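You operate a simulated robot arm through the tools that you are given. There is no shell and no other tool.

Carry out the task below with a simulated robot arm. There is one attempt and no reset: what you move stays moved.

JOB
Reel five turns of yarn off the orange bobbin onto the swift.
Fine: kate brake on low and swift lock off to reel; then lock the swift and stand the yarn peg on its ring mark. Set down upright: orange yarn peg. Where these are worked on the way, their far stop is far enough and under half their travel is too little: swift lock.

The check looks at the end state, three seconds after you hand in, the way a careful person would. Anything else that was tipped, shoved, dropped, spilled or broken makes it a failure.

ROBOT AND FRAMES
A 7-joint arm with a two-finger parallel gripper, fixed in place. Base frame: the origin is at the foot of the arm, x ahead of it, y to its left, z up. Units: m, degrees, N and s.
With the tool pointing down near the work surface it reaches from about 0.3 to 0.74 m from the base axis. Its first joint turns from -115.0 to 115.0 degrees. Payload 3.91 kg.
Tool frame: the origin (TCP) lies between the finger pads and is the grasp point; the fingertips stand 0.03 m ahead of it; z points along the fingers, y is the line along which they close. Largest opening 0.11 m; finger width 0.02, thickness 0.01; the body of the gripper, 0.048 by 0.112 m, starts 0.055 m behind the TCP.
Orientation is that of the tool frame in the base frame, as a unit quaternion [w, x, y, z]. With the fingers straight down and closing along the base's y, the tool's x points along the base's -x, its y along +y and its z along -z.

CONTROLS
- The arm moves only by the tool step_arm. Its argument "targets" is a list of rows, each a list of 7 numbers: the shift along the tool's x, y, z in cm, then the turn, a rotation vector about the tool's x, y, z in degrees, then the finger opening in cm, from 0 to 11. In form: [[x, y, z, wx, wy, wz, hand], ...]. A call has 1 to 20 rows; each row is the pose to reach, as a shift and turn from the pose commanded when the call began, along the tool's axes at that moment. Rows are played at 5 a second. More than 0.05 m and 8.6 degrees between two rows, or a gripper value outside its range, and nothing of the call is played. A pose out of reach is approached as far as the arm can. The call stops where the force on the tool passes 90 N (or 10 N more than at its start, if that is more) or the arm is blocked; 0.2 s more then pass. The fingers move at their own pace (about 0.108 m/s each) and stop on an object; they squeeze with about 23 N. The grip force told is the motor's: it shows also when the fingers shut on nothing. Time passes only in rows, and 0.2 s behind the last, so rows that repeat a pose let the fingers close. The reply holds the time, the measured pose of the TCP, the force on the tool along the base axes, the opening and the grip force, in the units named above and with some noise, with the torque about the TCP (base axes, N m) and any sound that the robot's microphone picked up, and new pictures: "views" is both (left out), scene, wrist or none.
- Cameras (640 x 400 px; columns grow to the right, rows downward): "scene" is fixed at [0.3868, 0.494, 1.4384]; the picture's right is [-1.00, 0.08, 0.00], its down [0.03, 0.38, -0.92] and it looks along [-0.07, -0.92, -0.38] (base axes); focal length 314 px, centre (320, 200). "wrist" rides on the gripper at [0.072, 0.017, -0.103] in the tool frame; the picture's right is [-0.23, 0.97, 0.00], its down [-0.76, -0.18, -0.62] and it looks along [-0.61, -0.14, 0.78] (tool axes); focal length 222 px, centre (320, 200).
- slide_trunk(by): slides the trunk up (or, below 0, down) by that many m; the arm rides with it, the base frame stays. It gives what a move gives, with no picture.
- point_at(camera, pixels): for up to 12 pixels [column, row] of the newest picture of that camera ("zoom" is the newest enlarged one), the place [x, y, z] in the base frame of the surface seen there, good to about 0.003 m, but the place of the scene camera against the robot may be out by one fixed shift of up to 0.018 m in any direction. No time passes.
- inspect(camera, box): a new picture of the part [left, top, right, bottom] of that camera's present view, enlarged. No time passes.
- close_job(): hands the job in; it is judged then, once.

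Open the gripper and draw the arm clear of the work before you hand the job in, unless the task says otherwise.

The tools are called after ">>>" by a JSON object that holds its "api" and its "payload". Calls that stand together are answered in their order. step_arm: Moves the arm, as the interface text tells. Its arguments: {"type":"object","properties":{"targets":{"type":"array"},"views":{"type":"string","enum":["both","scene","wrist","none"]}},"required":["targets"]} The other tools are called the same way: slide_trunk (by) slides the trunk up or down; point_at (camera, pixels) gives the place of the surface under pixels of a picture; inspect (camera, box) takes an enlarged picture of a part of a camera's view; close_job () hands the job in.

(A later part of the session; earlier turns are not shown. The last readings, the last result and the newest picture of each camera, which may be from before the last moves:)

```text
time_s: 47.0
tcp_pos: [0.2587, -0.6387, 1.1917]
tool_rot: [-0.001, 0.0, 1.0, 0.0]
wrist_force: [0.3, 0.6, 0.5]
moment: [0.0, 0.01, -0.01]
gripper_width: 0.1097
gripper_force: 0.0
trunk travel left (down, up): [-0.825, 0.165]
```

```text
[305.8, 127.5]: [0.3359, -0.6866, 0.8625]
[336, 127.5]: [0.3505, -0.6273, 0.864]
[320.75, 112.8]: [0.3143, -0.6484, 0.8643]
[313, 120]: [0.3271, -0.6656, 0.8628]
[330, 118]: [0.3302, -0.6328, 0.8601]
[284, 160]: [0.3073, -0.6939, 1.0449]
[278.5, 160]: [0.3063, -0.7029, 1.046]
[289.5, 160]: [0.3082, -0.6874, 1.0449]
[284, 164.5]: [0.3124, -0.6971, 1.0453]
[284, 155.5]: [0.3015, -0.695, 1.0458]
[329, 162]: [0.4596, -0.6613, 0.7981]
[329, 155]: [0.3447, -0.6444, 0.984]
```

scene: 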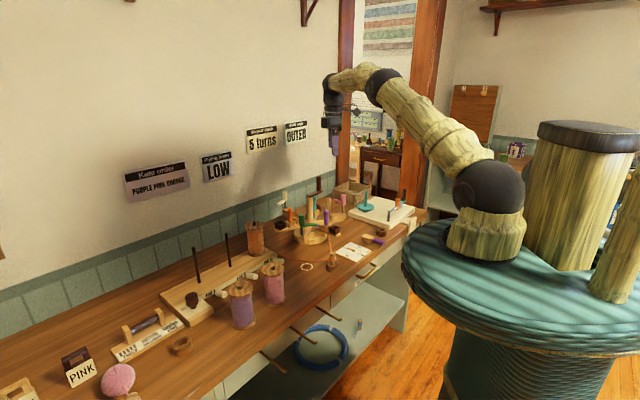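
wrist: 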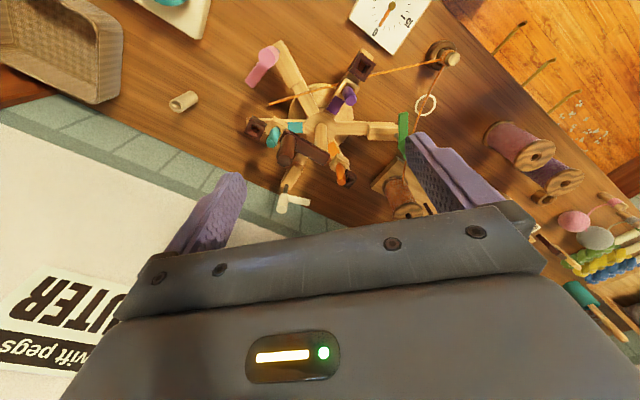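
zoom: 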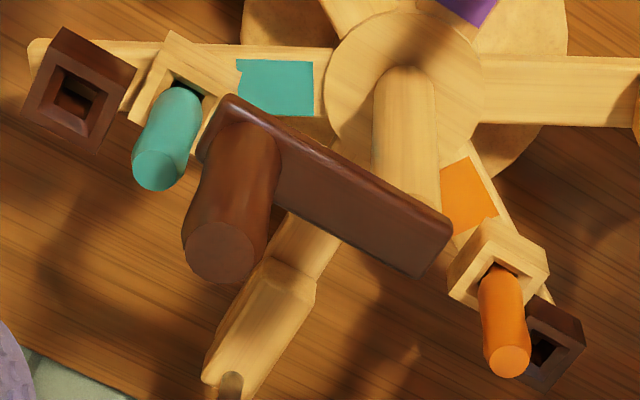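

The swift axis is about (0.344,−0.657) and the handle about (0.307,−0.694), top z 1.045, so the crank radius is ~5.3 cm and the far side of its circle is 0.795 m from the base. I'll test reach by moving toward the far point (0.368,−0.70) at a safe height.

>>> {"api": "step_arm", "payload": {"targets": [[-3, -1.5, 0, 0, 0, 0, 6], [-6, -3, 1, 0, 0, 0, 6], [-9, -4.8, 2, 0, 0, 0, 6], [-11, -6.3, 4, 0, 0, 0, 6], [-11, -6.3, 6, 0, 0, 0, 6], [-11, -6.3, 6, 0, 0, 0, 6]], "views": "both"}}

```text
time_s: 48.4
tcp_pos: [0.336, -0.6422, 1.1219]
tool_rot: [-0.001, 0.0, 1.0, -0.001]
wrist_force: [0.1, 0.3, 0.3]
moment: [-0.02, 0.01, 0.0]
gripper_width: 0.06
gripper_force: 0.1
out of reach, approached as far as the arm can: row 1, 2, 3, 4, 5, 6
trunk travel left (down, up): [-0.825, 0.165]
```

scene: 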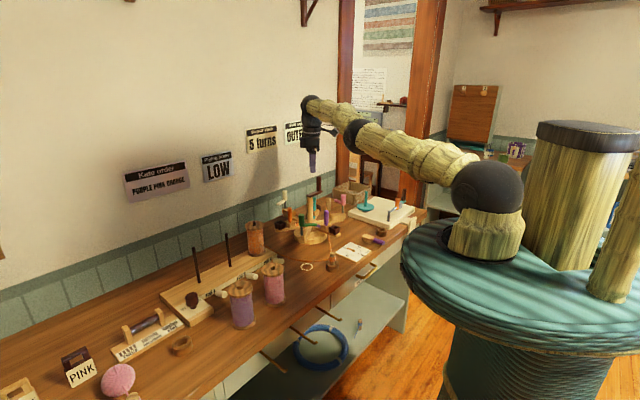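
wrist: 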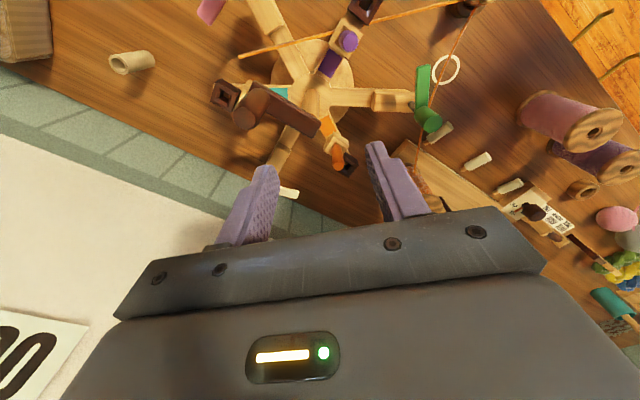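

Straight-down reach tops out at r≈0.725 here, so I'll need to tilt the tool outward ~25° for cranking. First I retreat a bit and yaw 62° so the closing axis is tangential to the base direction.

>>> {"api": "step_arm", "payload": {"targets": [[2, 1, -1, 0, 0, 7.8, 6], [4, 2, -2, 0, 0, 15.6, 6], [6, 3, -3, 0, 0, 23.4, 6], [7, 4, -4, 0, 0, 31.2, 6], [7, 4, -5, 0, 0, 39, 6], [7, 4, -5, 0, 0, 46.8, 6], [7, 4, -5, 0, 0, 54.6, 6], [7, 4, -5, 0, 0, 62.4, 6], [7, 4, -5, 0, 0, 62.4, 6]], "views": "none"}}

```text
time_s: 50.4
tcp_pos: [0.2829, -0.6466, 1.1893]
tool_rot: [-0.001, 0.519, 0.855, 0.0]
wrist_force: [0.1, 0.2, 0.7]
moment: [0.0, -0.01, -0.02]
gripper_width: 0.0601
gripper_force: 0.1
out of reach, approached as far as the arm can: row 1, 2, 3, 4, 5, 6, 7, 8, 9
trunk travel left (down, up): [-0.825, 0.165]
```

The commanded frame stays the unreached target, noted. Now I tilt the tool outward 26° about its y axis at this spot and check that the target becomes reachable.

>>> {"api": "step_arm", "payload": {"targets": [[0, 0, 0, 0, -6.5, 0, 6], [0, 0, 0, 0, -13, 0, 6], [0, 0, 0, 0, -19.5, 0, 6], [0, 0, 0, 0, -26, 0, 6], [0, 0, 0, 0, -26, 0, 6]], "views": "both"}}

```text
time_s: 51.6
tcp_pos: [0.3117, -0.7317, 1.209]
tool_rot: [0.192, 0.505, 0.833, -0.117]
wrist_force: [-0.6, 0.2, 0.7]
moment: [-0.04, -0.01, 0.0]
gripper_width: 0.0599
gripper_force: 0.1
out of reach, approached as far as the arm can: row 1, 2, 3, 4, 5
trunk travel left (down, up): [-0.825, 0.165]
```

scene: 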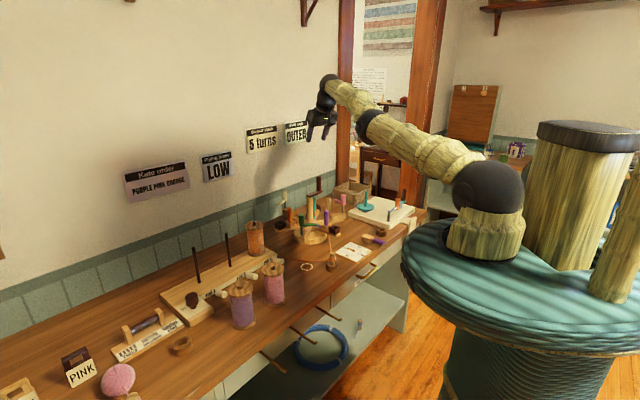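
wrist: 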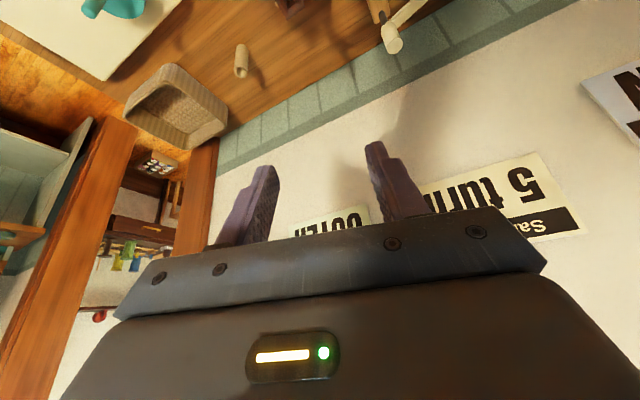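

The tilt extends reach to r≈0.795, but the command frame is ambiguous while out of reach. I'll command an inward move until the arm reports in-reach so commanded and measured poses agree.

>>> {"api": "step_arm", "payload": {"targets": [[2.7, 0, -1.3, 0, 0, 0, 6], [5.4, 0, -2.6, 0, 0, 0, 6], [7.2, 0, -3.5, 0, 0, 0, 6], [7.2, 0, -3.5, 0, 0, 0, 6]], "views": "none"}}

```text
time_s: 52.6
tcp_pos: [0.2935, -0.7333, 1.223]
tool_rot: [0.192, 0.505, 0.834, -0.116]
wrist_force: [0.3, 0.3, 0.2]
moment: [-0.02, 0.0, -0.01]
gripper_width: 0.06
gripper_force: 0.0
out of reach, approached as far as the arm can: row 1, 2, 3, 4
trunk travel left (down, up): [-0.825, 0.165]
```

The arm barely moved although the command went 8 cm inward, so some joint limit is in play. I'll look at the arm's posture with a small further inward command.

>>> {"api": "step_arm", "payload": {"targets": [[0, 0, 0, 0, 0, 0, 6], [0, 0, 0, 0, 0, 0, 6], [0, 0, 0, 0, 0, 0, 6]], "views": "both"}}

```text
time_s: 53.4
tcp_pos: [0.2938, -0.7336, 1.2232]
tool_rot: [0.192, 0.505, 0.834, -0.116]
wrist_force: [0.2, -0.1, 0.7]
moment: [0.02, -0.01, 0.01]
gripper_width: 0.06
gripper_force: 0.0
trunk travel left (down, up): [-0.825, 0.165]
```

scene: 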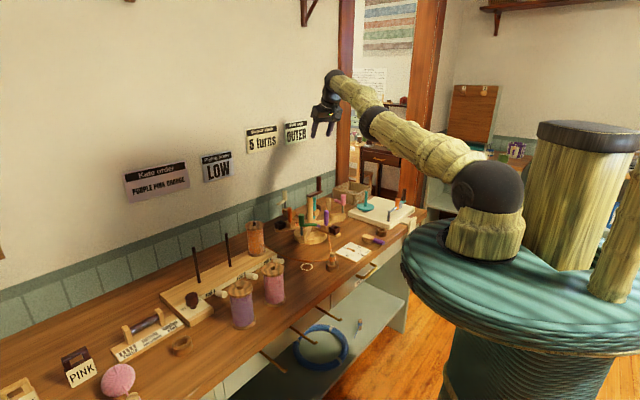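
wrist: 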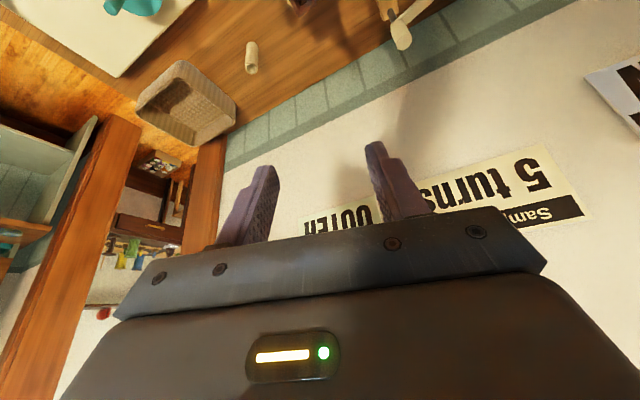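

A null command is in reach, so the command re-bases on the reached pose; the arm is simply straight (singular). I'll try moving downward and inward together to get the elbow to bend.

>>> {"api": "step_arm", "payload": {"targets": [[2.5, 0, 1, 0, 0, 0, 6], [5, 0, 2, 0, 0, 0, 6], [7.5, 0, 3, 0, 0, 0, 6], [10, 0, 4, 0, 0, 0, 6], [12.5, 0, 4, 0, 0, 0, 6], [12.5, 0, 4, 0, 0, 0, 6]], "views": "none"}}

```text
time_s: 54.8
tcp_pos: [0.286, -0.7509, 1.147]
tool_rot: [0.191, 0.505, 0.834, -0.117]
wrist_force: [-0.1, -0.3, -0.6]
moment: [0.01, -0.02, 0.03]
gripper_width: 0.0598
gripper_force: 0.1
out of reach, approached as far as the arm can: row 1, 2, 3, 4, 5, 6
trunk travel left (down, up): [-0.825, 0.165]
```

The wrist has come about 1 cm off full stretch now, so the singularity is breaking. I'll continue commanding inward moves.

>>> {"api": "step_arm", "payload": {"targets": [[2.5, 0, -1.2, 0, 0, 0, 6], [5, 0, -2.4, 0, 0, 0, 6], [7.5, 0, -3.6, 0, 0, 0, 6], [10, 0, -4.8, 0, 0, 0, 6], [10, 0, -4.8, 0, 0, 0, 6]], "views": "none"}}

```text
time_s: 56.0
tcp_pos: [0.255, -0.7546, 1.1653]
tool_rot: [0.191, 0.505, 0.834, -0.117]
wrist_force: [-0.4, -0.6, 0.6]
moment: [0.02, -0.04, 0.0]
gripper_width: 0.0597
gripper_force: 0.1
out of reach, approached as far as the arm can: row 1, 2, 3, 4, 5
trunk travel left (down, up): [-0.825, 0.165]
```

Motion inward is still odd, so I'll untilt the tool while keeping the wrist in place (TCP comes in and slightly down), then see if normal motion returns.

>>> {"api": "step_arm", "payload": {"targets": [[2.25, 0, -0.5, 0, 6.5, 0, 6], [4.5, 0, -1, 0, 13, 0, 6], [6.75, 0, -1.5, 0, 19.5, 0, 6], [9, 0, -2.1, 0, 26, 0, 6], [11, 0, -3, 0, 26, 0, 6], [13, 0, -4, 0, 26, 0, 6], [13, 0, -4, 0, 26, 0, 6]], "views": "both"}}

```text
time_s: 57.6
tcp_pos: [0.208, -0.6746, 1.1522]
tool_rot: [-0.001, 0.518, 0.855, 0.0]
wrist_force: [-0.3, 0.3, 0.4]
moment: [0.02, 0.01, 0.01]
gripper_width: 0.0597
gripper_force: 0.1
out of reach, approached as far as the arm can: row 5, 6, 7
trunk travel left (down, up): [-0.825, 0.165]
```

scene: 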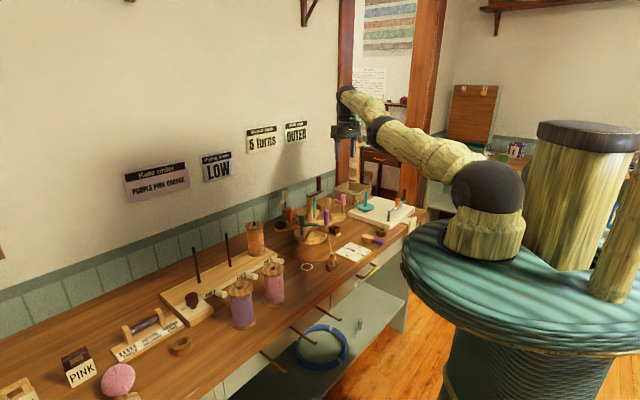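
wrist: 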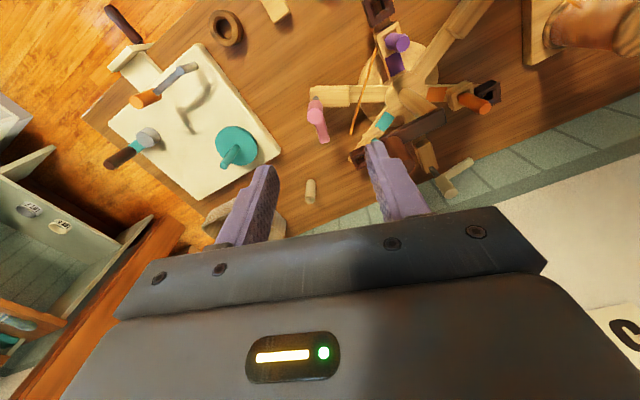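

Still cannot move inward: the elbow (380,128) now sits below the shoulder–wrist line, so it flipped the wrong way when over-stretched. I'll command well outward/upward (overstretch) and then inward to try to re-bend the elbow upward.

>>> {"api": "step_arm", "payload": {"targets": [[-4, 0, -2, 0, 0, 0, 6], [-8, 0, -4, 0, 0, 0, 6], [-12, 0, -6, 0, 0, 0, 6], [-16, 0, -8, 0, 0, 0, 6], [-12, 0, -8, 0, 0, 0, 6], [-8, 0, -8, 0, 0, 0, 6], [-4, 0, -8, 0, 0, 0, 6], [0, 0, -8, 0, 0, 0, 6], [4, 0, -8, 0, 0, 0, 6], [8, 0, -8, 0, 0, 0, 6], [10, 0, -8, 0, 0, 0, 6]], "views": "scene"}}

```text
time_s: 60.0
tcp_pos: [0.1612, -0.5858, 1.2367]
tool_rot: [0.002, 0.519, 0.855, 0.0]
wrist_force: [-0.8, -0.6, -0.1]
moment: [0.02, -0.01, 0.0]
gripper_width: 0.0599
gripper_force: 0.0
out of reach, approached as far as the arm can: row 1, 2, 3, 4, 5, 6, 7, 8
trunk travel left (down, up): [-0.825, 0.165]
```

scene: 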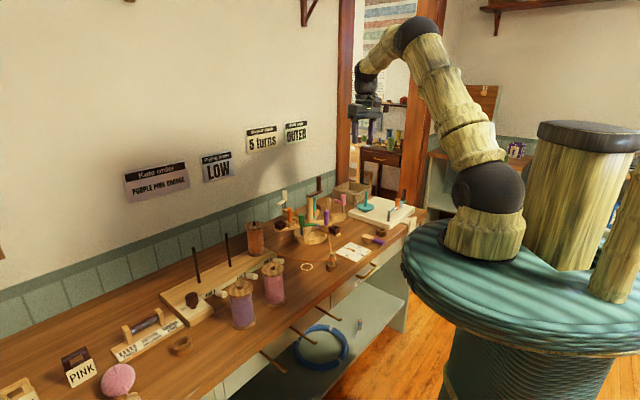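

The elbow is up again and the arm is back in reach. I'll now tilt 30° outward while moving over the crank handle at a safe height (z≈1.11), keeping the wrist within reach.

>>> {"api": "step_arm", "payload": {"targets": [[-2.5, 1.2, 1.9, 0, -6, 0, 6], [-5, 2.4, 3.8, 0, -12, 0, 6], [-7.5, 3.6, 5.7, 0, -18, 0, 6], [-10, 4.8, 7.7, 0, -24, 0, 6], [-12.5, 6, 9.6, 0, -30, 0, 6], [-14.5, 7.1, 11.3, 0, -30, 0, 6], [-16.3, 7.96, 12.7, 0, -30, 0, 6], [-16.3, 7.96, 12.7, 0, -30, 0, 6]], "views": "both"}}

```text
time_s: 61.8
tcp_pos: [0.308, -0.6932, 1.1036]
tool_rot: [0.222, 0.501, 0.826, -0.135]
wrist_force: [-0.2, -0.2, -0.4]
moment: [-0.01, 0.04, -0.02]
gripper_width: 0.06
gripper_force: 0.1
trunk travel left (down, up): [-0.825, 0.165]
```

scene: 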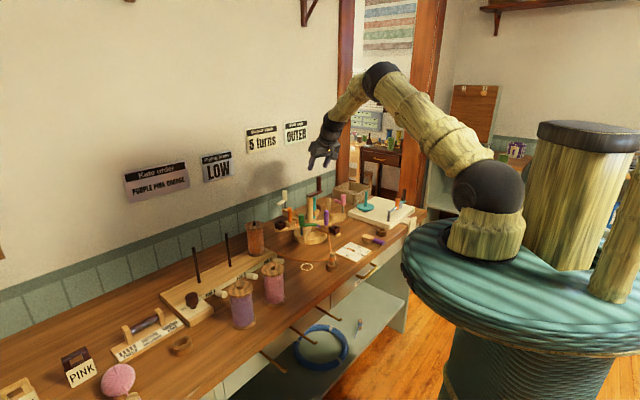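
wrist: 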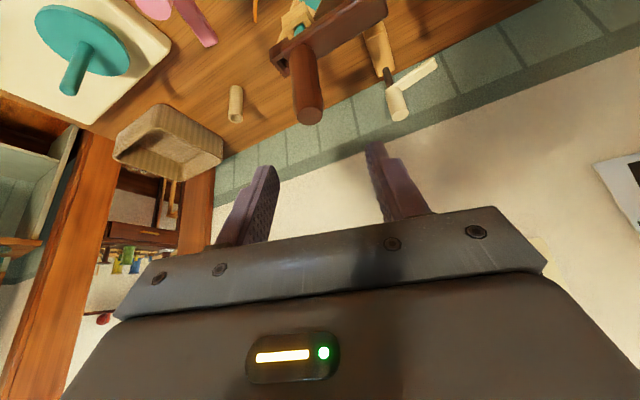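

In reach now, and the handle is visible at wrist (306,85). I'll measure the handle top and bar from this nearer view.

>>> {"api": "point_at", "payload": {"camera": "wrist", "pixels": [[309, 116], [303, 115], [316, 114], [308, 90], [300, 85], [316, 85], [304, 60], [290, 55], [345, 25]]}}

>>> {"api": "inspect", "payload": {"camera": "wrist", "box": [240, 0, 432, 120]}}

```text
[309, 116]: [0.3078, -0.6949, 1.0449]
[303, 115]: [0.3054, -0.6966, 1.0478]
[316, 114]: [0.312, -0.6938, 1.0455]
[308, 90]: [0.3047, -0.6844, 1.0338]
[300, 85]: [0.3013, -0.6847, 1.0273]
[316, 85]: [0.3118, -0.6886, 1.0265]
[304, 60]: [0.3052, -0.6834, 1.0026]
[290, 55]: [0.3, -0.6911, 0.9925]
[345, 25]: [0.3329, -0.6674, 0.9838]
```

```text
3.33 times, centred on (336, 60) of wrist
```

zoom: 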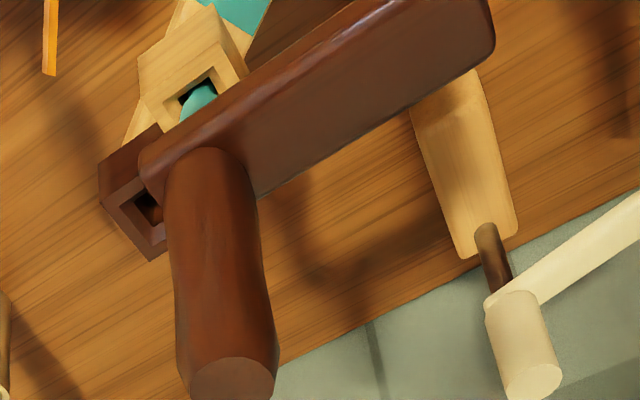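

Handle centre ≈ (0.3085,−0.694), right under the TCP. I'll descend vertically 7.8 cm and close on the handle.

>>> {"api": "step_arm", "payload": {"targets": [[1.3, 0, 2.27, 0, 0, 0, 6], [2.6, 0, 4.54, 0, 0, 0, 6], [3.93, 0, 6.81, 0, 0, 0, 6], [3.93, 0, 6.81, 0, 0, 0, 4], [3.93, 0, 6.81, 0, 0, 0, 2], [3.93, 0, 6.81, 0, 0, 0, 1], [3.93, 0, 6.81, 0, 0, 0, 1]], "views": "both"}}

>>> {"api": "inspect", "payload": {"camera": "scene", "box": [285, 150, 365, 200]}}

```text
time_s: 63.4
tcp_pos: [0.3053, -0.6932, 1.0275]
tool_rot: [0.222, 0.5, 0.826, -0.134]
wrist_force: [3.3, 2.8, -2.3]
moment: [-0.35, -0.2, 0.02]
gripper_width: 0.0213
gripper_force: 45.2
trunk travel left (down, up): [-0.825, 0.165]
```

scene: 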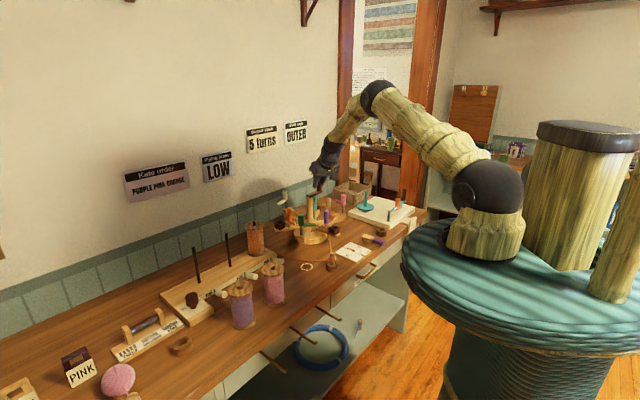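
wrist: 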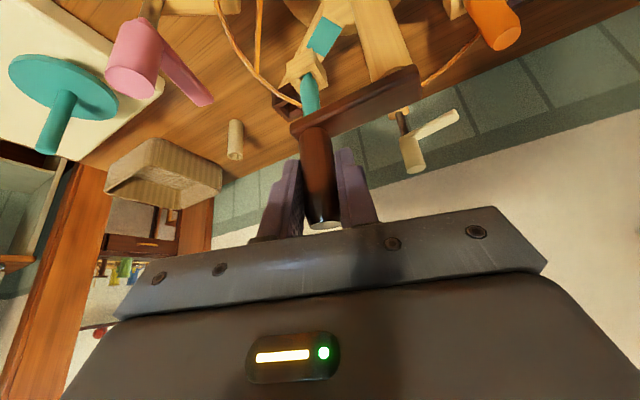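

```text
8.00 times, centred on (325, 175) of scene
```

zoom: 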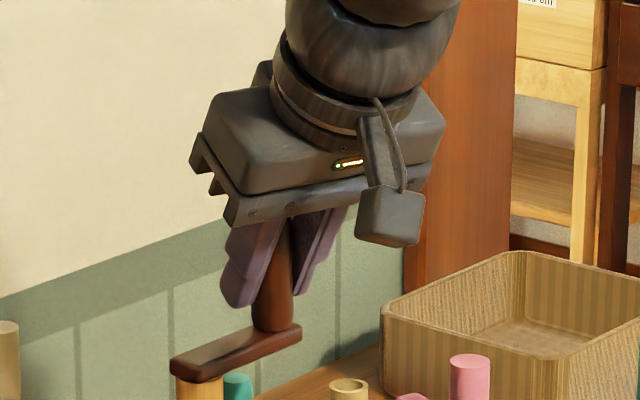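

The handle is gripped (21 mm). I'll try a small 20° counter-clockwise move along the crank circle and check the force and the swift.

>>> {"api": "step_arm", "payload": {"targets": [[-0.37, 0.17, 0.21, 0, 0, 0, 1], [-0.74, 0.35, 0.43, 0, 0, 0, 1], [-1.08, 0.6, 0.62, 0, 0, 0, 1], [-1.41, 0.85, 0.82, 0, 0, 0, 1]], "views": "both"}}

>>> {"api": "inspect", "payload": {"camera": "scene", "box": [265, 170, 361, 230]}}

>>> {"api": "inspect", "payload": {"camera": "scene", "box": [325, 235, 389, 275]}}

```text
time_s: 64.4
tcp_pos: [0.3206, -0.7032, 1.0268]
tool_rot: [0.221, 0.501, 0.826, -0.134]
wrist_force: [2.9, 6.2, -2.4]
moment: [-0.89, -0.47, 0.01]
gripper_width: 0.0214
gripper_force: 44.9
trunk travel left (down, up): [-0.825, 0.165]
```

scene: 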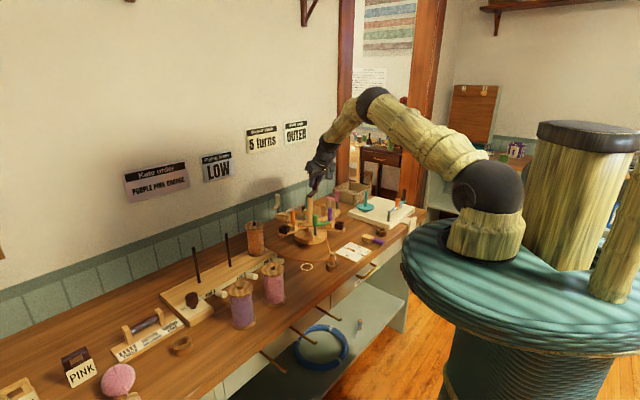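
wrist: 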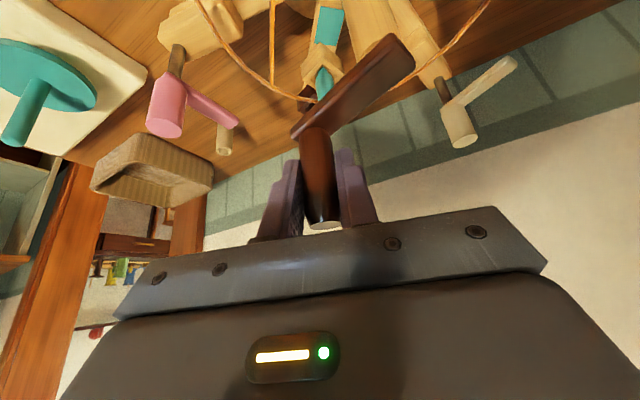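

```text
6.67 times, centred on (313, 200) of scene
```

zoom: 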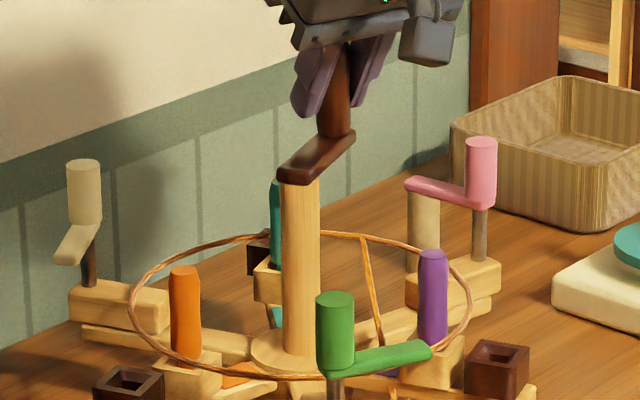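

```text
10.00 times, centred on (357, 255) of scene
```

zoom: 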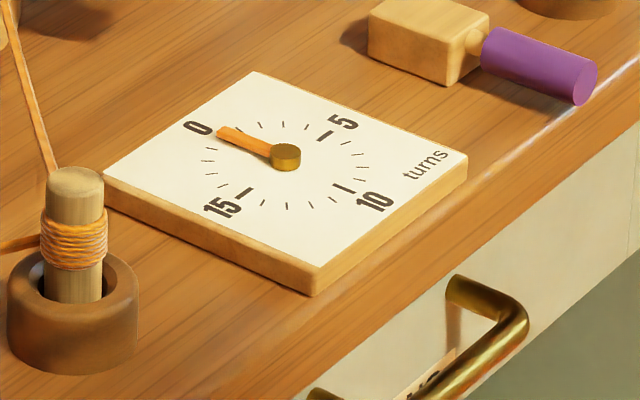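

The swift turns freely with the lever down (lock off), a yarn loop forms, and the dial needle moved from 0 toward 1, so counter-clockwise is correct. I'll continue 90° along the circle and check forces to refine the axis estimate.

>>> {"api": "step_arm", "payload": {"targets": [[-0.82, 0.98, 0.47, 0, 0, 0, 1], [-1.39, 2.16, 0.8, 0, 0, 0, 1], [-1.67, 3.48, 0.97, 0, 0, 0, 1], [-1.65, 4.84, 0.95, 0, 0, 0, 1], [-1.33, 6.14, 0.77, 0, 0, 0, 1], [-0.72, 7.31, 0.42, 0, 0, 0, 1]], "views": "wrist"}}

```text
time_s: 65.8
tcp_pos: [0.3934, -0.6794, 1.0273]
tool_rot: [0.221, 0.5, 0.827, -0.134]
wrist_force: [12.3, -4.8, -4.4]
moment: [-0.48, -0.22, 0.01]
gripper_width: 0.0214
gripper_force: 45.4
trunk travel left (down, up): [-0.825, 0.165]
```

wrist: 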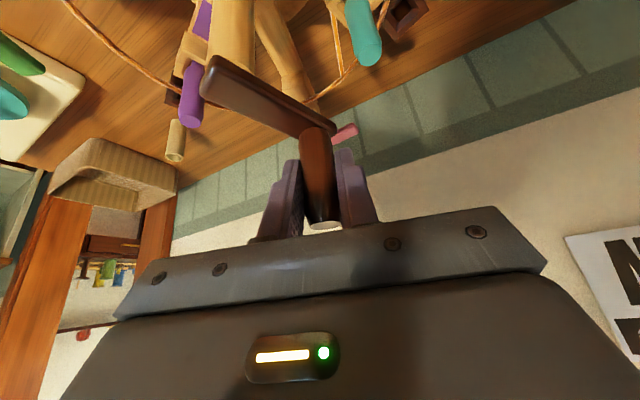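

The handle pulled outward 13 N at this spot, so the axis/radius needs slight adjustment (C≈(0.346,−0.655), R≈5.45 cm). I'll continue another 90° with the corrected circle and check.

>>> {"api": "step_arm", "payload": {"targets": [[0.6, 1.24, -0.35, 0, 0, 0, 1], [1.65, 1.99, -0.95, 0, 0, 0, 1], [2.82, 2.41, -1.63, 0, 0, 0, 1], [4.06, 2.46, -2.34, 0, 0, 0, 1], [5.26, 2.14, -3.04, 0, 0, 0, 1], [6.34, 1.47, -3.66, 0, 0, 0, 1]], "views": "wrist"}}

```text
time_s: 67.2
tcp_pos: [0.3666, -0.6044, 1.0271]
tool_rot: [0.221, 0.5, 0.826, -0.135]
wrist_force: [4.1, 8.7, 2.3]
moment: [0.65, -0.32, 0.06]
gripper_width: 0.0214
gripper_force: 44.9
trunk travel left (down, up): [-0.825, 0.165]
```

wrist: 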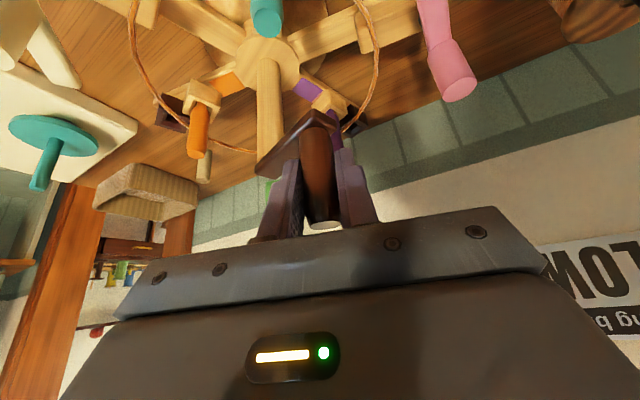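

The measured positions fit a circle centred (0.344,−0.655) with R=5.5 cm. I'll complete the first turn (163° more, back to the starting angle) using this fit.

>>> {"api": "step_arm", "payload": {"targets": [[1.01, -1.04, -0.58, 0, 0, 0, 1], [1.72, -2.37, -0.99, 0, 0, 0, 1], [2.07, -3.88, -1.2, 0, 0, 0, 1], [2.05, -5.44, -1.18, 0, 0, 0, 1], [1.65, -6.93, -0.95, 0, 0, 0, 1], [0.9, -8.23, -0.52, 0, 0, 0, 1], [-0.14, -9.23, 0.08, 0, 0, 0, 1], [-1.38, -9.86, 0.8, 0, 0, 0, 1], [-2.72, -10.06, 1.57, 0, 0, 0, 1], [-4.05, -9.82, 2.34, 0, 0, 0, 1]], "views": "both"}}

>>> {"api": "inspect", "payload": {"camera": "scene", "box": [325, 235, 389, 275]}}

>>> {"api": "inspect", "payload": {"camera": "scene", "box": [250, 170, 378, 250]}}

```text
time_s: 69.4
tcp_pos: [0.3071, -0.6945, 1.0286]
tool_rot: [0.22, 0.501, 0.826, -0.134]
wrist_force: [6.9, 7.2, -3.4]
moment: [-1.07, -0.82, 0.07]
gripper_width: 0.0213
gripper_force: 44.6
trunk travel left (down, up): [-0.825, 0.165]
```

scene: 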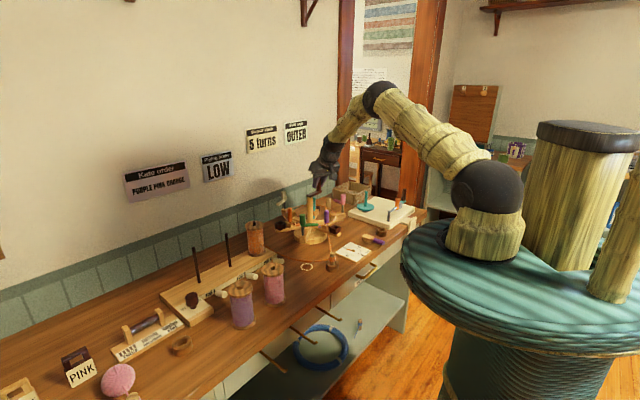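
wrist: 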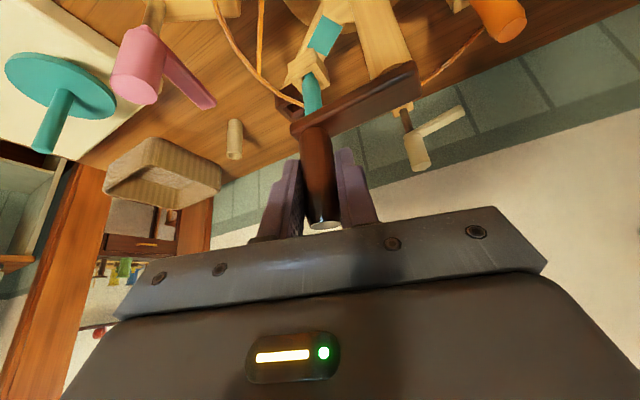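

```text
10.00 times, centred on (357, 255) of scene
```

zoom: 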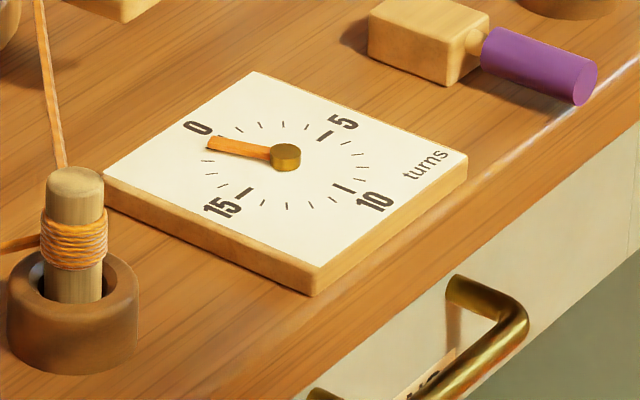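

```text
5.00 times, centred on (314, 210) of scene
```

zoom: 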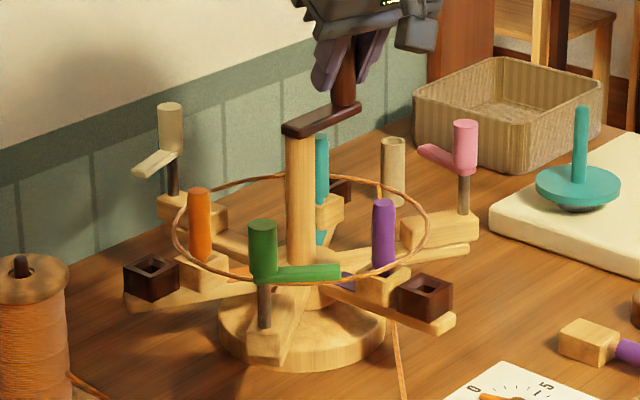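

The dial needle appears slightly behind 0 rather than at 1. I'll zoom closely on the dial before going on.

>>> {"api": "inspect", "payload": {"camera": "scene", "box": [340, 243, 372, 263]}}

```text
16.00 times, centred on (356, 253) of scene
```

zoom: 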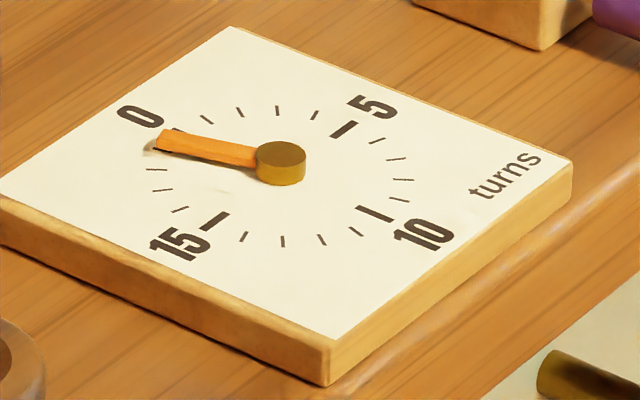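

The needle sits at the 19 mark, i.e. counter-clockwise counts down, so reeling must go clockwise. I'll wind one full turn clockwise (20 rows of 18°) back to 0 and confirm the dial.

>>> {"api": "step_arm", "payload": {"targets": [[1.475, -0.242, -0.852, 0, 0, 0, 1], [2.943, 0.054, -1.699, 0, 0, 0, 1], [4.26, 0.859, -2.46, 0, 0, 0, 1], [5.297, 2.094, -3.058, 0, 0, 0, 1], [5.953, 3.64, -3.437, 0, 0, 0, 1], [6.163, 5.343, -3.558, 0, 0, 0, 1], [5.906, 7.039, -3.41, 0, 0, 0, 1], [5.209, 8.559, -3.008, 0, 0, 0, 1], [4.139, 9.757, -2.39, 0, 0, 0, 1], [2.801, 10.514, -1.617, 0, 0, 0, 1], [1.326, 10.756, -0.766, 0, 0, 0, 1], [-0.143, 10.46, 0.083, 0, 0, 0, 1], [-1.459, 9.655, 0.843, 0, 0, 0, 1], [-2.497, 8.42, 1.442, 0, 0, 0, 1], [-3.152, 6.874, 1.82, 0, 0, 0, 1], [-3.362, 5.171, 1.941, 0, 0, 0, 1], [-3.105, 3.475, 1.793, 0, 0, 0, 1], [-2.408, 1.955, 1.391, 0, 0, 0, 1], [-1.339, 0.757, 0.773, 0, 0, 0, 1], [0, 0, 0, 0, 0, 0, 1]], "views": "both"}}

>>> {"api": "inspect", "payload": {"camera": "scene", "box": [340, 243, 372, 263]}}

>>> {"api": "inspect", "payload": {"camera": "scene", "box": [250, 170, 378, 250]}}

```text
time_s: 73.6
tcp_pos: [0.304, -0.6918, 1.0275]
tool_rot: [0.221, 0.5, 0.826, -0.134]
wrist_force: [3.8, 4.4, 9.4]
moment: [-0.09, 0.03, 0.03]
gripper_width: 0.021
gripper_force: 45.5
trunk travel left (down, up): [-0.825, 0.165]
```

scene: 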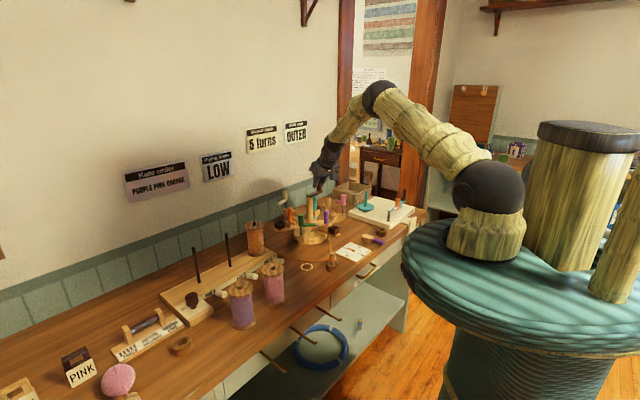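
wrist: 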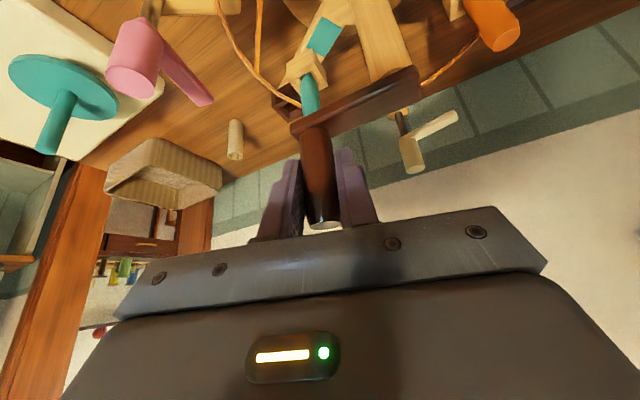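

```text
16.00 times, centred on (356, 253) of scene
```

zoom: 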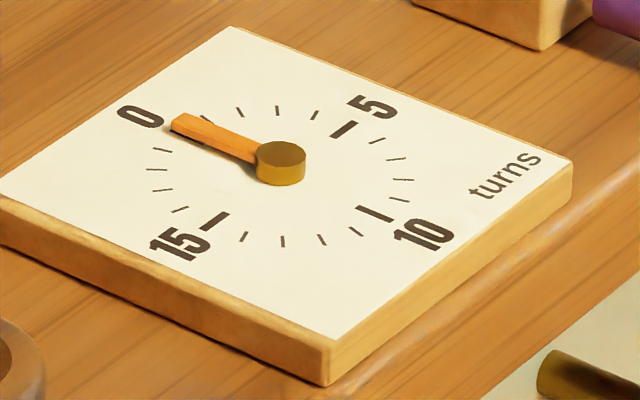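

```text
5.00 times, centred on (314, 210) of scene
```

zoom: 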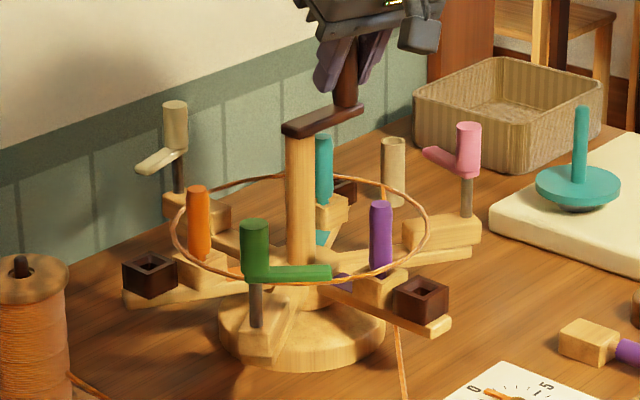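

The needle is back exactly on 0, confirming clockwise counts up. Now I wind clockwise turn 1 of 5 with the same circle.

>>> {"api": "step_arm", "payload": {"targets": [[1.475, -0.242, -0.852, 0, 0, 0, 1], [2.943, 0.054, -1.699, 0, 0, 0, 1], [4.26, 0.859, -2.46, 0, 0, 0, 1], [5.297, 2.094, -3.058, 0, 0, 0, 1], [5.953, 3.64, -3.437, 0, 0, 0, 1], [6.163, 5.343, -3.558, 0, 0, 0, 1], [5.906, 7.039, -3.41, 0, 0, 0, 1], [5.209, 8.559, -3.008, 0, 0, 0, 1], [4.139, 9.757, -2.39, 0, 0, 0, 1], [2.801, 10.514, -1.617, 0, 0, 0, 1], [1.326, 10.756, -0.766, 0, 0, 0, 1], [-0.143, 10.46, 0.083, 0, 0, 0, 1], [-1.459, 9.655, 0.843, 0, 0, 0, 1], [-2.497, 8.42, 1.442, 0, 0, 0, 1], [-3.152, 6.874, 1.82, 0, 0, 0, 1], [-3.362, 5.171, 1.941, 0, 0, 0, 1], [-3.105, 3.475, 1.793, 0, 0, 0, 1], [-2.408, 1.955, 1.391, 0, 0, 0, 1], [-1.339, 0.757, 0.773, 0, 0, 0, 1], [0, 0, 0, 0, 0, 0, 1]], "views": "both"}}

>>> {"api": "inspect", "payload": {"camera": "scene", "box": [340, 243, 372, 263]}}

>>> {"api": "inspect", "payload": {"camera": "scene", "box": [250, 170, 378, 250]}}

```text
time_s: 77.8
tcp_pos: [0.3031, -0.6896, 1.0277]
tool_rot: [0.222, 0.5, 0.827, -0.134]
wrist_force: [2.5, 2.0, 15.8]
moment: [1.17, 0.46, -0.01]
gripper_width: 0.021
gripper_force: 44.3
trunk travel left (down, up): [-0.825, 0.165]
```

scene: 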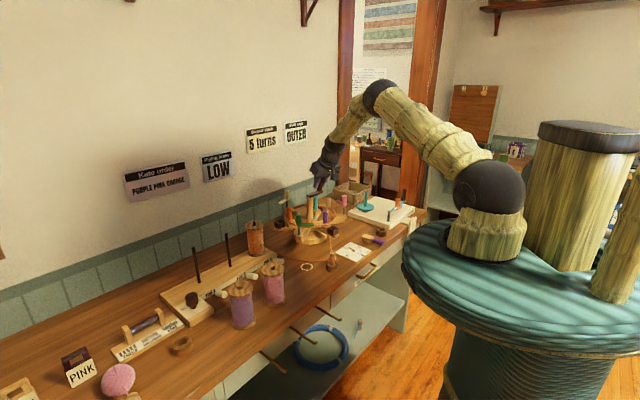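
wrist: 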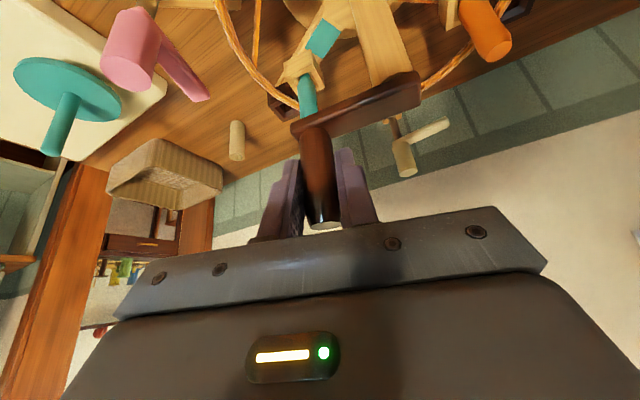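

```text
16.00 times, centred on (356, 253) of scene
```

zoom: 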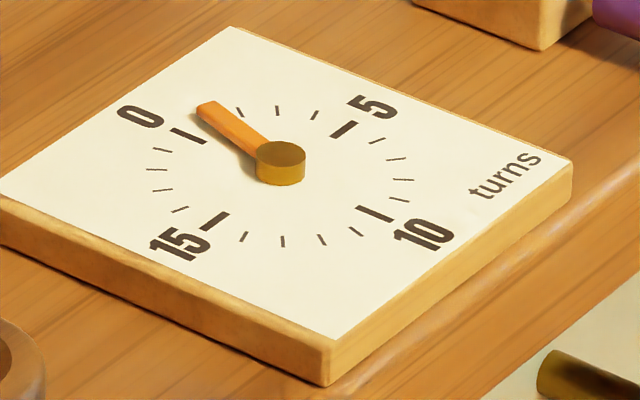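

```text
5.00 times, centred on (314, 210) of scene
```

zoom: 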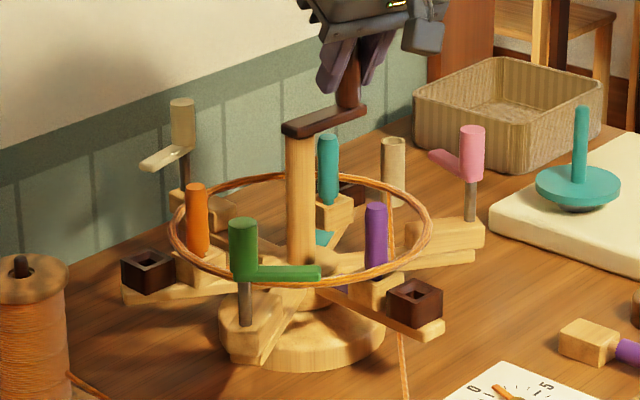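

The dial now reads exactly 1 and the yarn band thickened. I'll continue with turn 2.

>>> {"api": "step_arm", "payload": {"targets": [[1.475, -0.242, -0.852, 0, 0, 0, 1], [2.943, 0.054, -1.699, 0, 0, 0, 1], [4.26, 0.859, -2.46, 0, 0, 0, 1], [5.297, 2.094, -3.058, 0, 0, 0, 1], [5.953, 3.64, -3.437, 0, 0, 0, 1], [6.163, 5.343, -3.558, 0, 0, 0, 1], [5.906, 7.039, -3.41, 0, 0, 0, 1], [5.209, 8.559, -3.008, 0, 0, 0, 1], [4.139, 9.757, -2.39, 0, 0, 0, 1], [2.801, 10.514, -1.617, 0, 0, 0, 1], [1.326, 10.756, -0.766, 0, 0, 0, 1], [-0.143, 10.46, 0.083, 0, 0, 0, 1], [-1.459, 9.655, 0.843, 0, 0, 0, 1], [-2.497, 8.42, 1.442, 0, 0, 0, 1], [-3.152, 6.874, 1.82, 0, 0, 0, 1], [-3.362, 5.171, 1.941, 0, 0, 0, 1], [-3.105, 3.475, 1.793, 0, 0, 0, 1], [-2.408, 1.955, 1.391, 0, 0, 0, 1], [-1.339, 0.757, 0.773, 0, 0, 0, 1], [0, 0, 0, 0, 0, 0, 1]], "views": "wrist"}}

>>> {"api": "inspect", "payload": {"camera": "scene", "box": [340, 243, 372, 263]}}

```text
time_s: 82.0
tcp_pos: [0.3026, -0.6904, 1.0262]
tool_rot: [0.221, 0.5, 0.827, -0.134]
wrist_force: [2.2, 2.2, 0.7]
moment: [0.38, -0.02, 0.0]
gripper_width: 0.0212
gripper_force: 45.3
trunk travel left (down, up): [-0.825, 0.165]
```

wrist: 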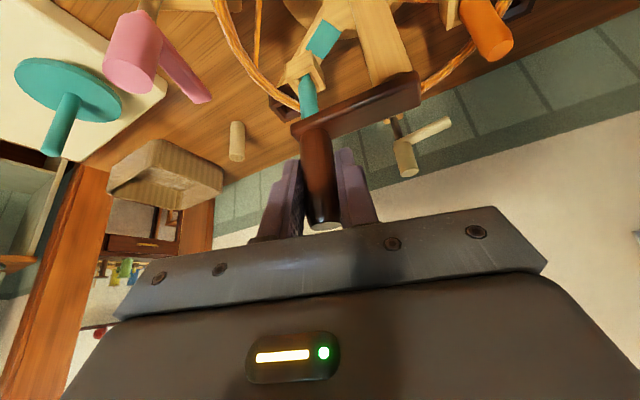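

```text
16.00 times, centred on (356, 253) of scene
```

zoom: 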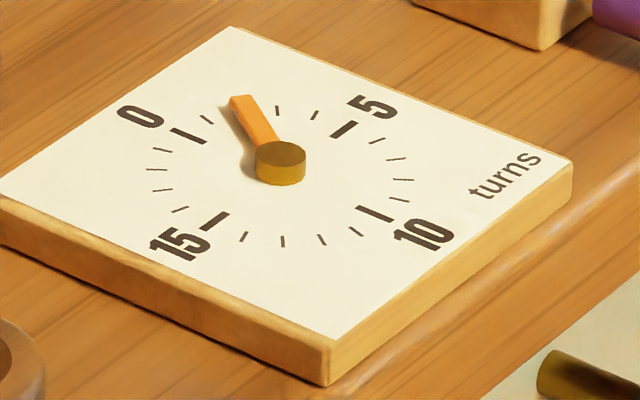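

The needle is on the second tick (2 turns) and forces are low. Turn 3 now.

>>> {"api": "step_arm", "payload": {"targets": [[1.475, -0.242, -0.852, 0, 0, 0, 1], [2.943, 0.054, -1.699, 0, 0, 0, 1], [4.26, 0.859, -2.46, 0, 0, 0, 1], [5.297, 2.094, -3.058, 0, 0, 0, 1], [5.953, 3.64, -3.437, 0, 0, 0, 1], [6.163, 5.343, -3.558, 0, 0, 0, 1], [5.906, 7.039, -3.41, 0, 0, 0, 1], [5.209, 8.559, -3.008, 0, 0, 0, 1], [4.139, 9.757, -2.39, 0, 0, 0, 1], [2.801, 10.514, -1.617, 0, 0, 0, 1], [1.326, 10.756, -0.766, 0, 0, 0, 1], [-0.143, 10.46, 0.083, 0, 0, 0, 1], [-1.459, 9.655, 0.843, 0, 0, 0, 1], [-2.497, 8.42, 1.442, 0, 0, 0, 1], [-3.152, 6.874, 1.82, 0, 0, 0, 1], [-3.362, 5.171, 1.941, 0, 0, 0, 1], [-3.105, 3.475, 1.793, 0, 0, 0, 1], [-2.408, 1.955, 1.391, 0, 0, 0, 1], [-1.339, 0.757, 0.773, 0, 0, 0, 1], [0, 0, 0, 0, 0, 0, 1]], "views": "wrist"}}

>>> {"api": "inspect", "payload": {"camera": "scene", "box": [340, 243, 372, 263]}}

```text
time_s: 86.2
tcp_pos: [0.304, -0.6904, 1.0272]
tool_rot: [0.22, 0.5, 0.827, -0.133]
wrist_force: [3.1, 2.9, -4.9]
moment: [0.3, 0.08, 0.04]
gripper_width: 0.0213
gripper_force: 44.6
trunk travel left (down, up): [-0.825, 0.165]
```

wrist: 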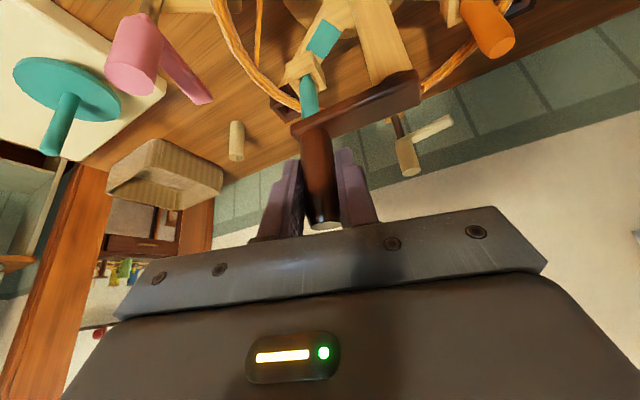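

```text
16.00 times, centred on (356, 253) of scene
```

zoom: 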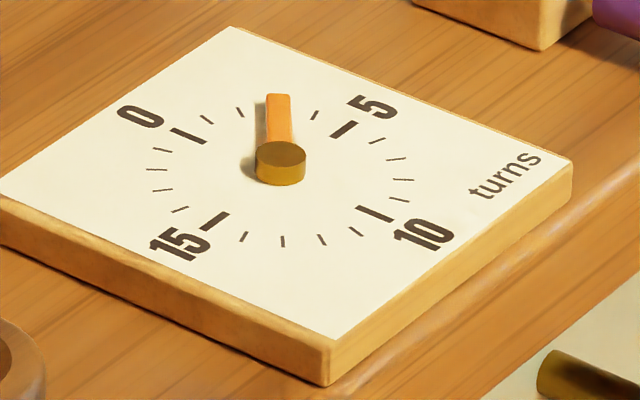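

The dial reads 3. Turn 4 now with the same circle.

>>> {"api": "step_arm", "payload": {"targets": [[1.475, -0.242, -0.852, 0, 0, 0, 1], [2.943, 0.054, -1.699, 0, 0, 0, 1], [4.26, 0.859, -2.46, 0, 0, 0, 1], [5.297, 2.094, -3.058, 0, 0, 0, 1], [5.953, 3.64, -3.437, 0, 0, 0, 1], [6.163, 5.343, -3.558, 0, 0, 0, 1], [5.906, 7.039, -3.41, 0, 0, 0, 1], [5.209, 8.559, -3.008, 0, 0, 0, 1], [4.139, 9.757, -2.39, 0, 0, 0, 1], [2.801, 10.514, -1.617, 0, 0, 0, 1], [1.326, 10.756, -0.766, 0, 0, 0, 1], [-0.143, 10.46, 0.083, 0, 0, 0, 1], [-1.459, 9.655, 0.843, 0, 0, 0, 1], [-2.497, 8.42, 1.442, 0, 0, 0, 1], [-3.152, 6.874, 1.82, 0, 0, 0, 1], [-3.362, 5.171, 1.941, 0, 0, 0, 1], [-3.105, 3.475, 1.793, 0, 0, 0, 1], [-2.408, 1.955, 1.391, 0, 0, 0, 1], [-1.339, 0.757, 0.773, 0, 0, 0, 1], [0, 0, 0, 0, 0, 0, 1]], "views": "wrist"}}

>>> {"api": "inspect", "payload": {"camera": "scene", "box": [340, 243, 372, 263]}}

```text
time_s: 90.4
tcp_pos: [0.3048, -0.6912, 1.0269]
tool_rot: [0.222, 0.499, 0.827, -0.133]
wrist_force: [6.5, 6.8, 6.6]
moment: [0.96, 0.1, 0.04]
gripper_width: 0.0212
gripper_force: 45.0
trunk travel left (down, up): [-0.825, 0.165]
```

wrist: 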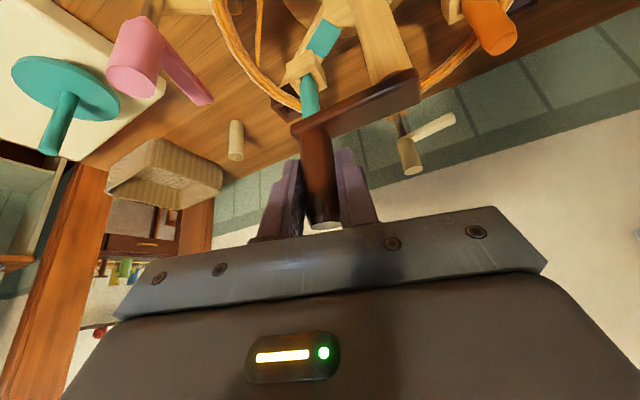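

```text
16.00 times, centred on (356, 253) of scene
```

zoom: 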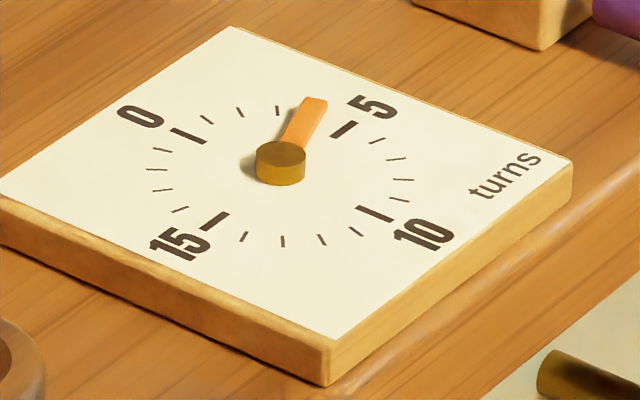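

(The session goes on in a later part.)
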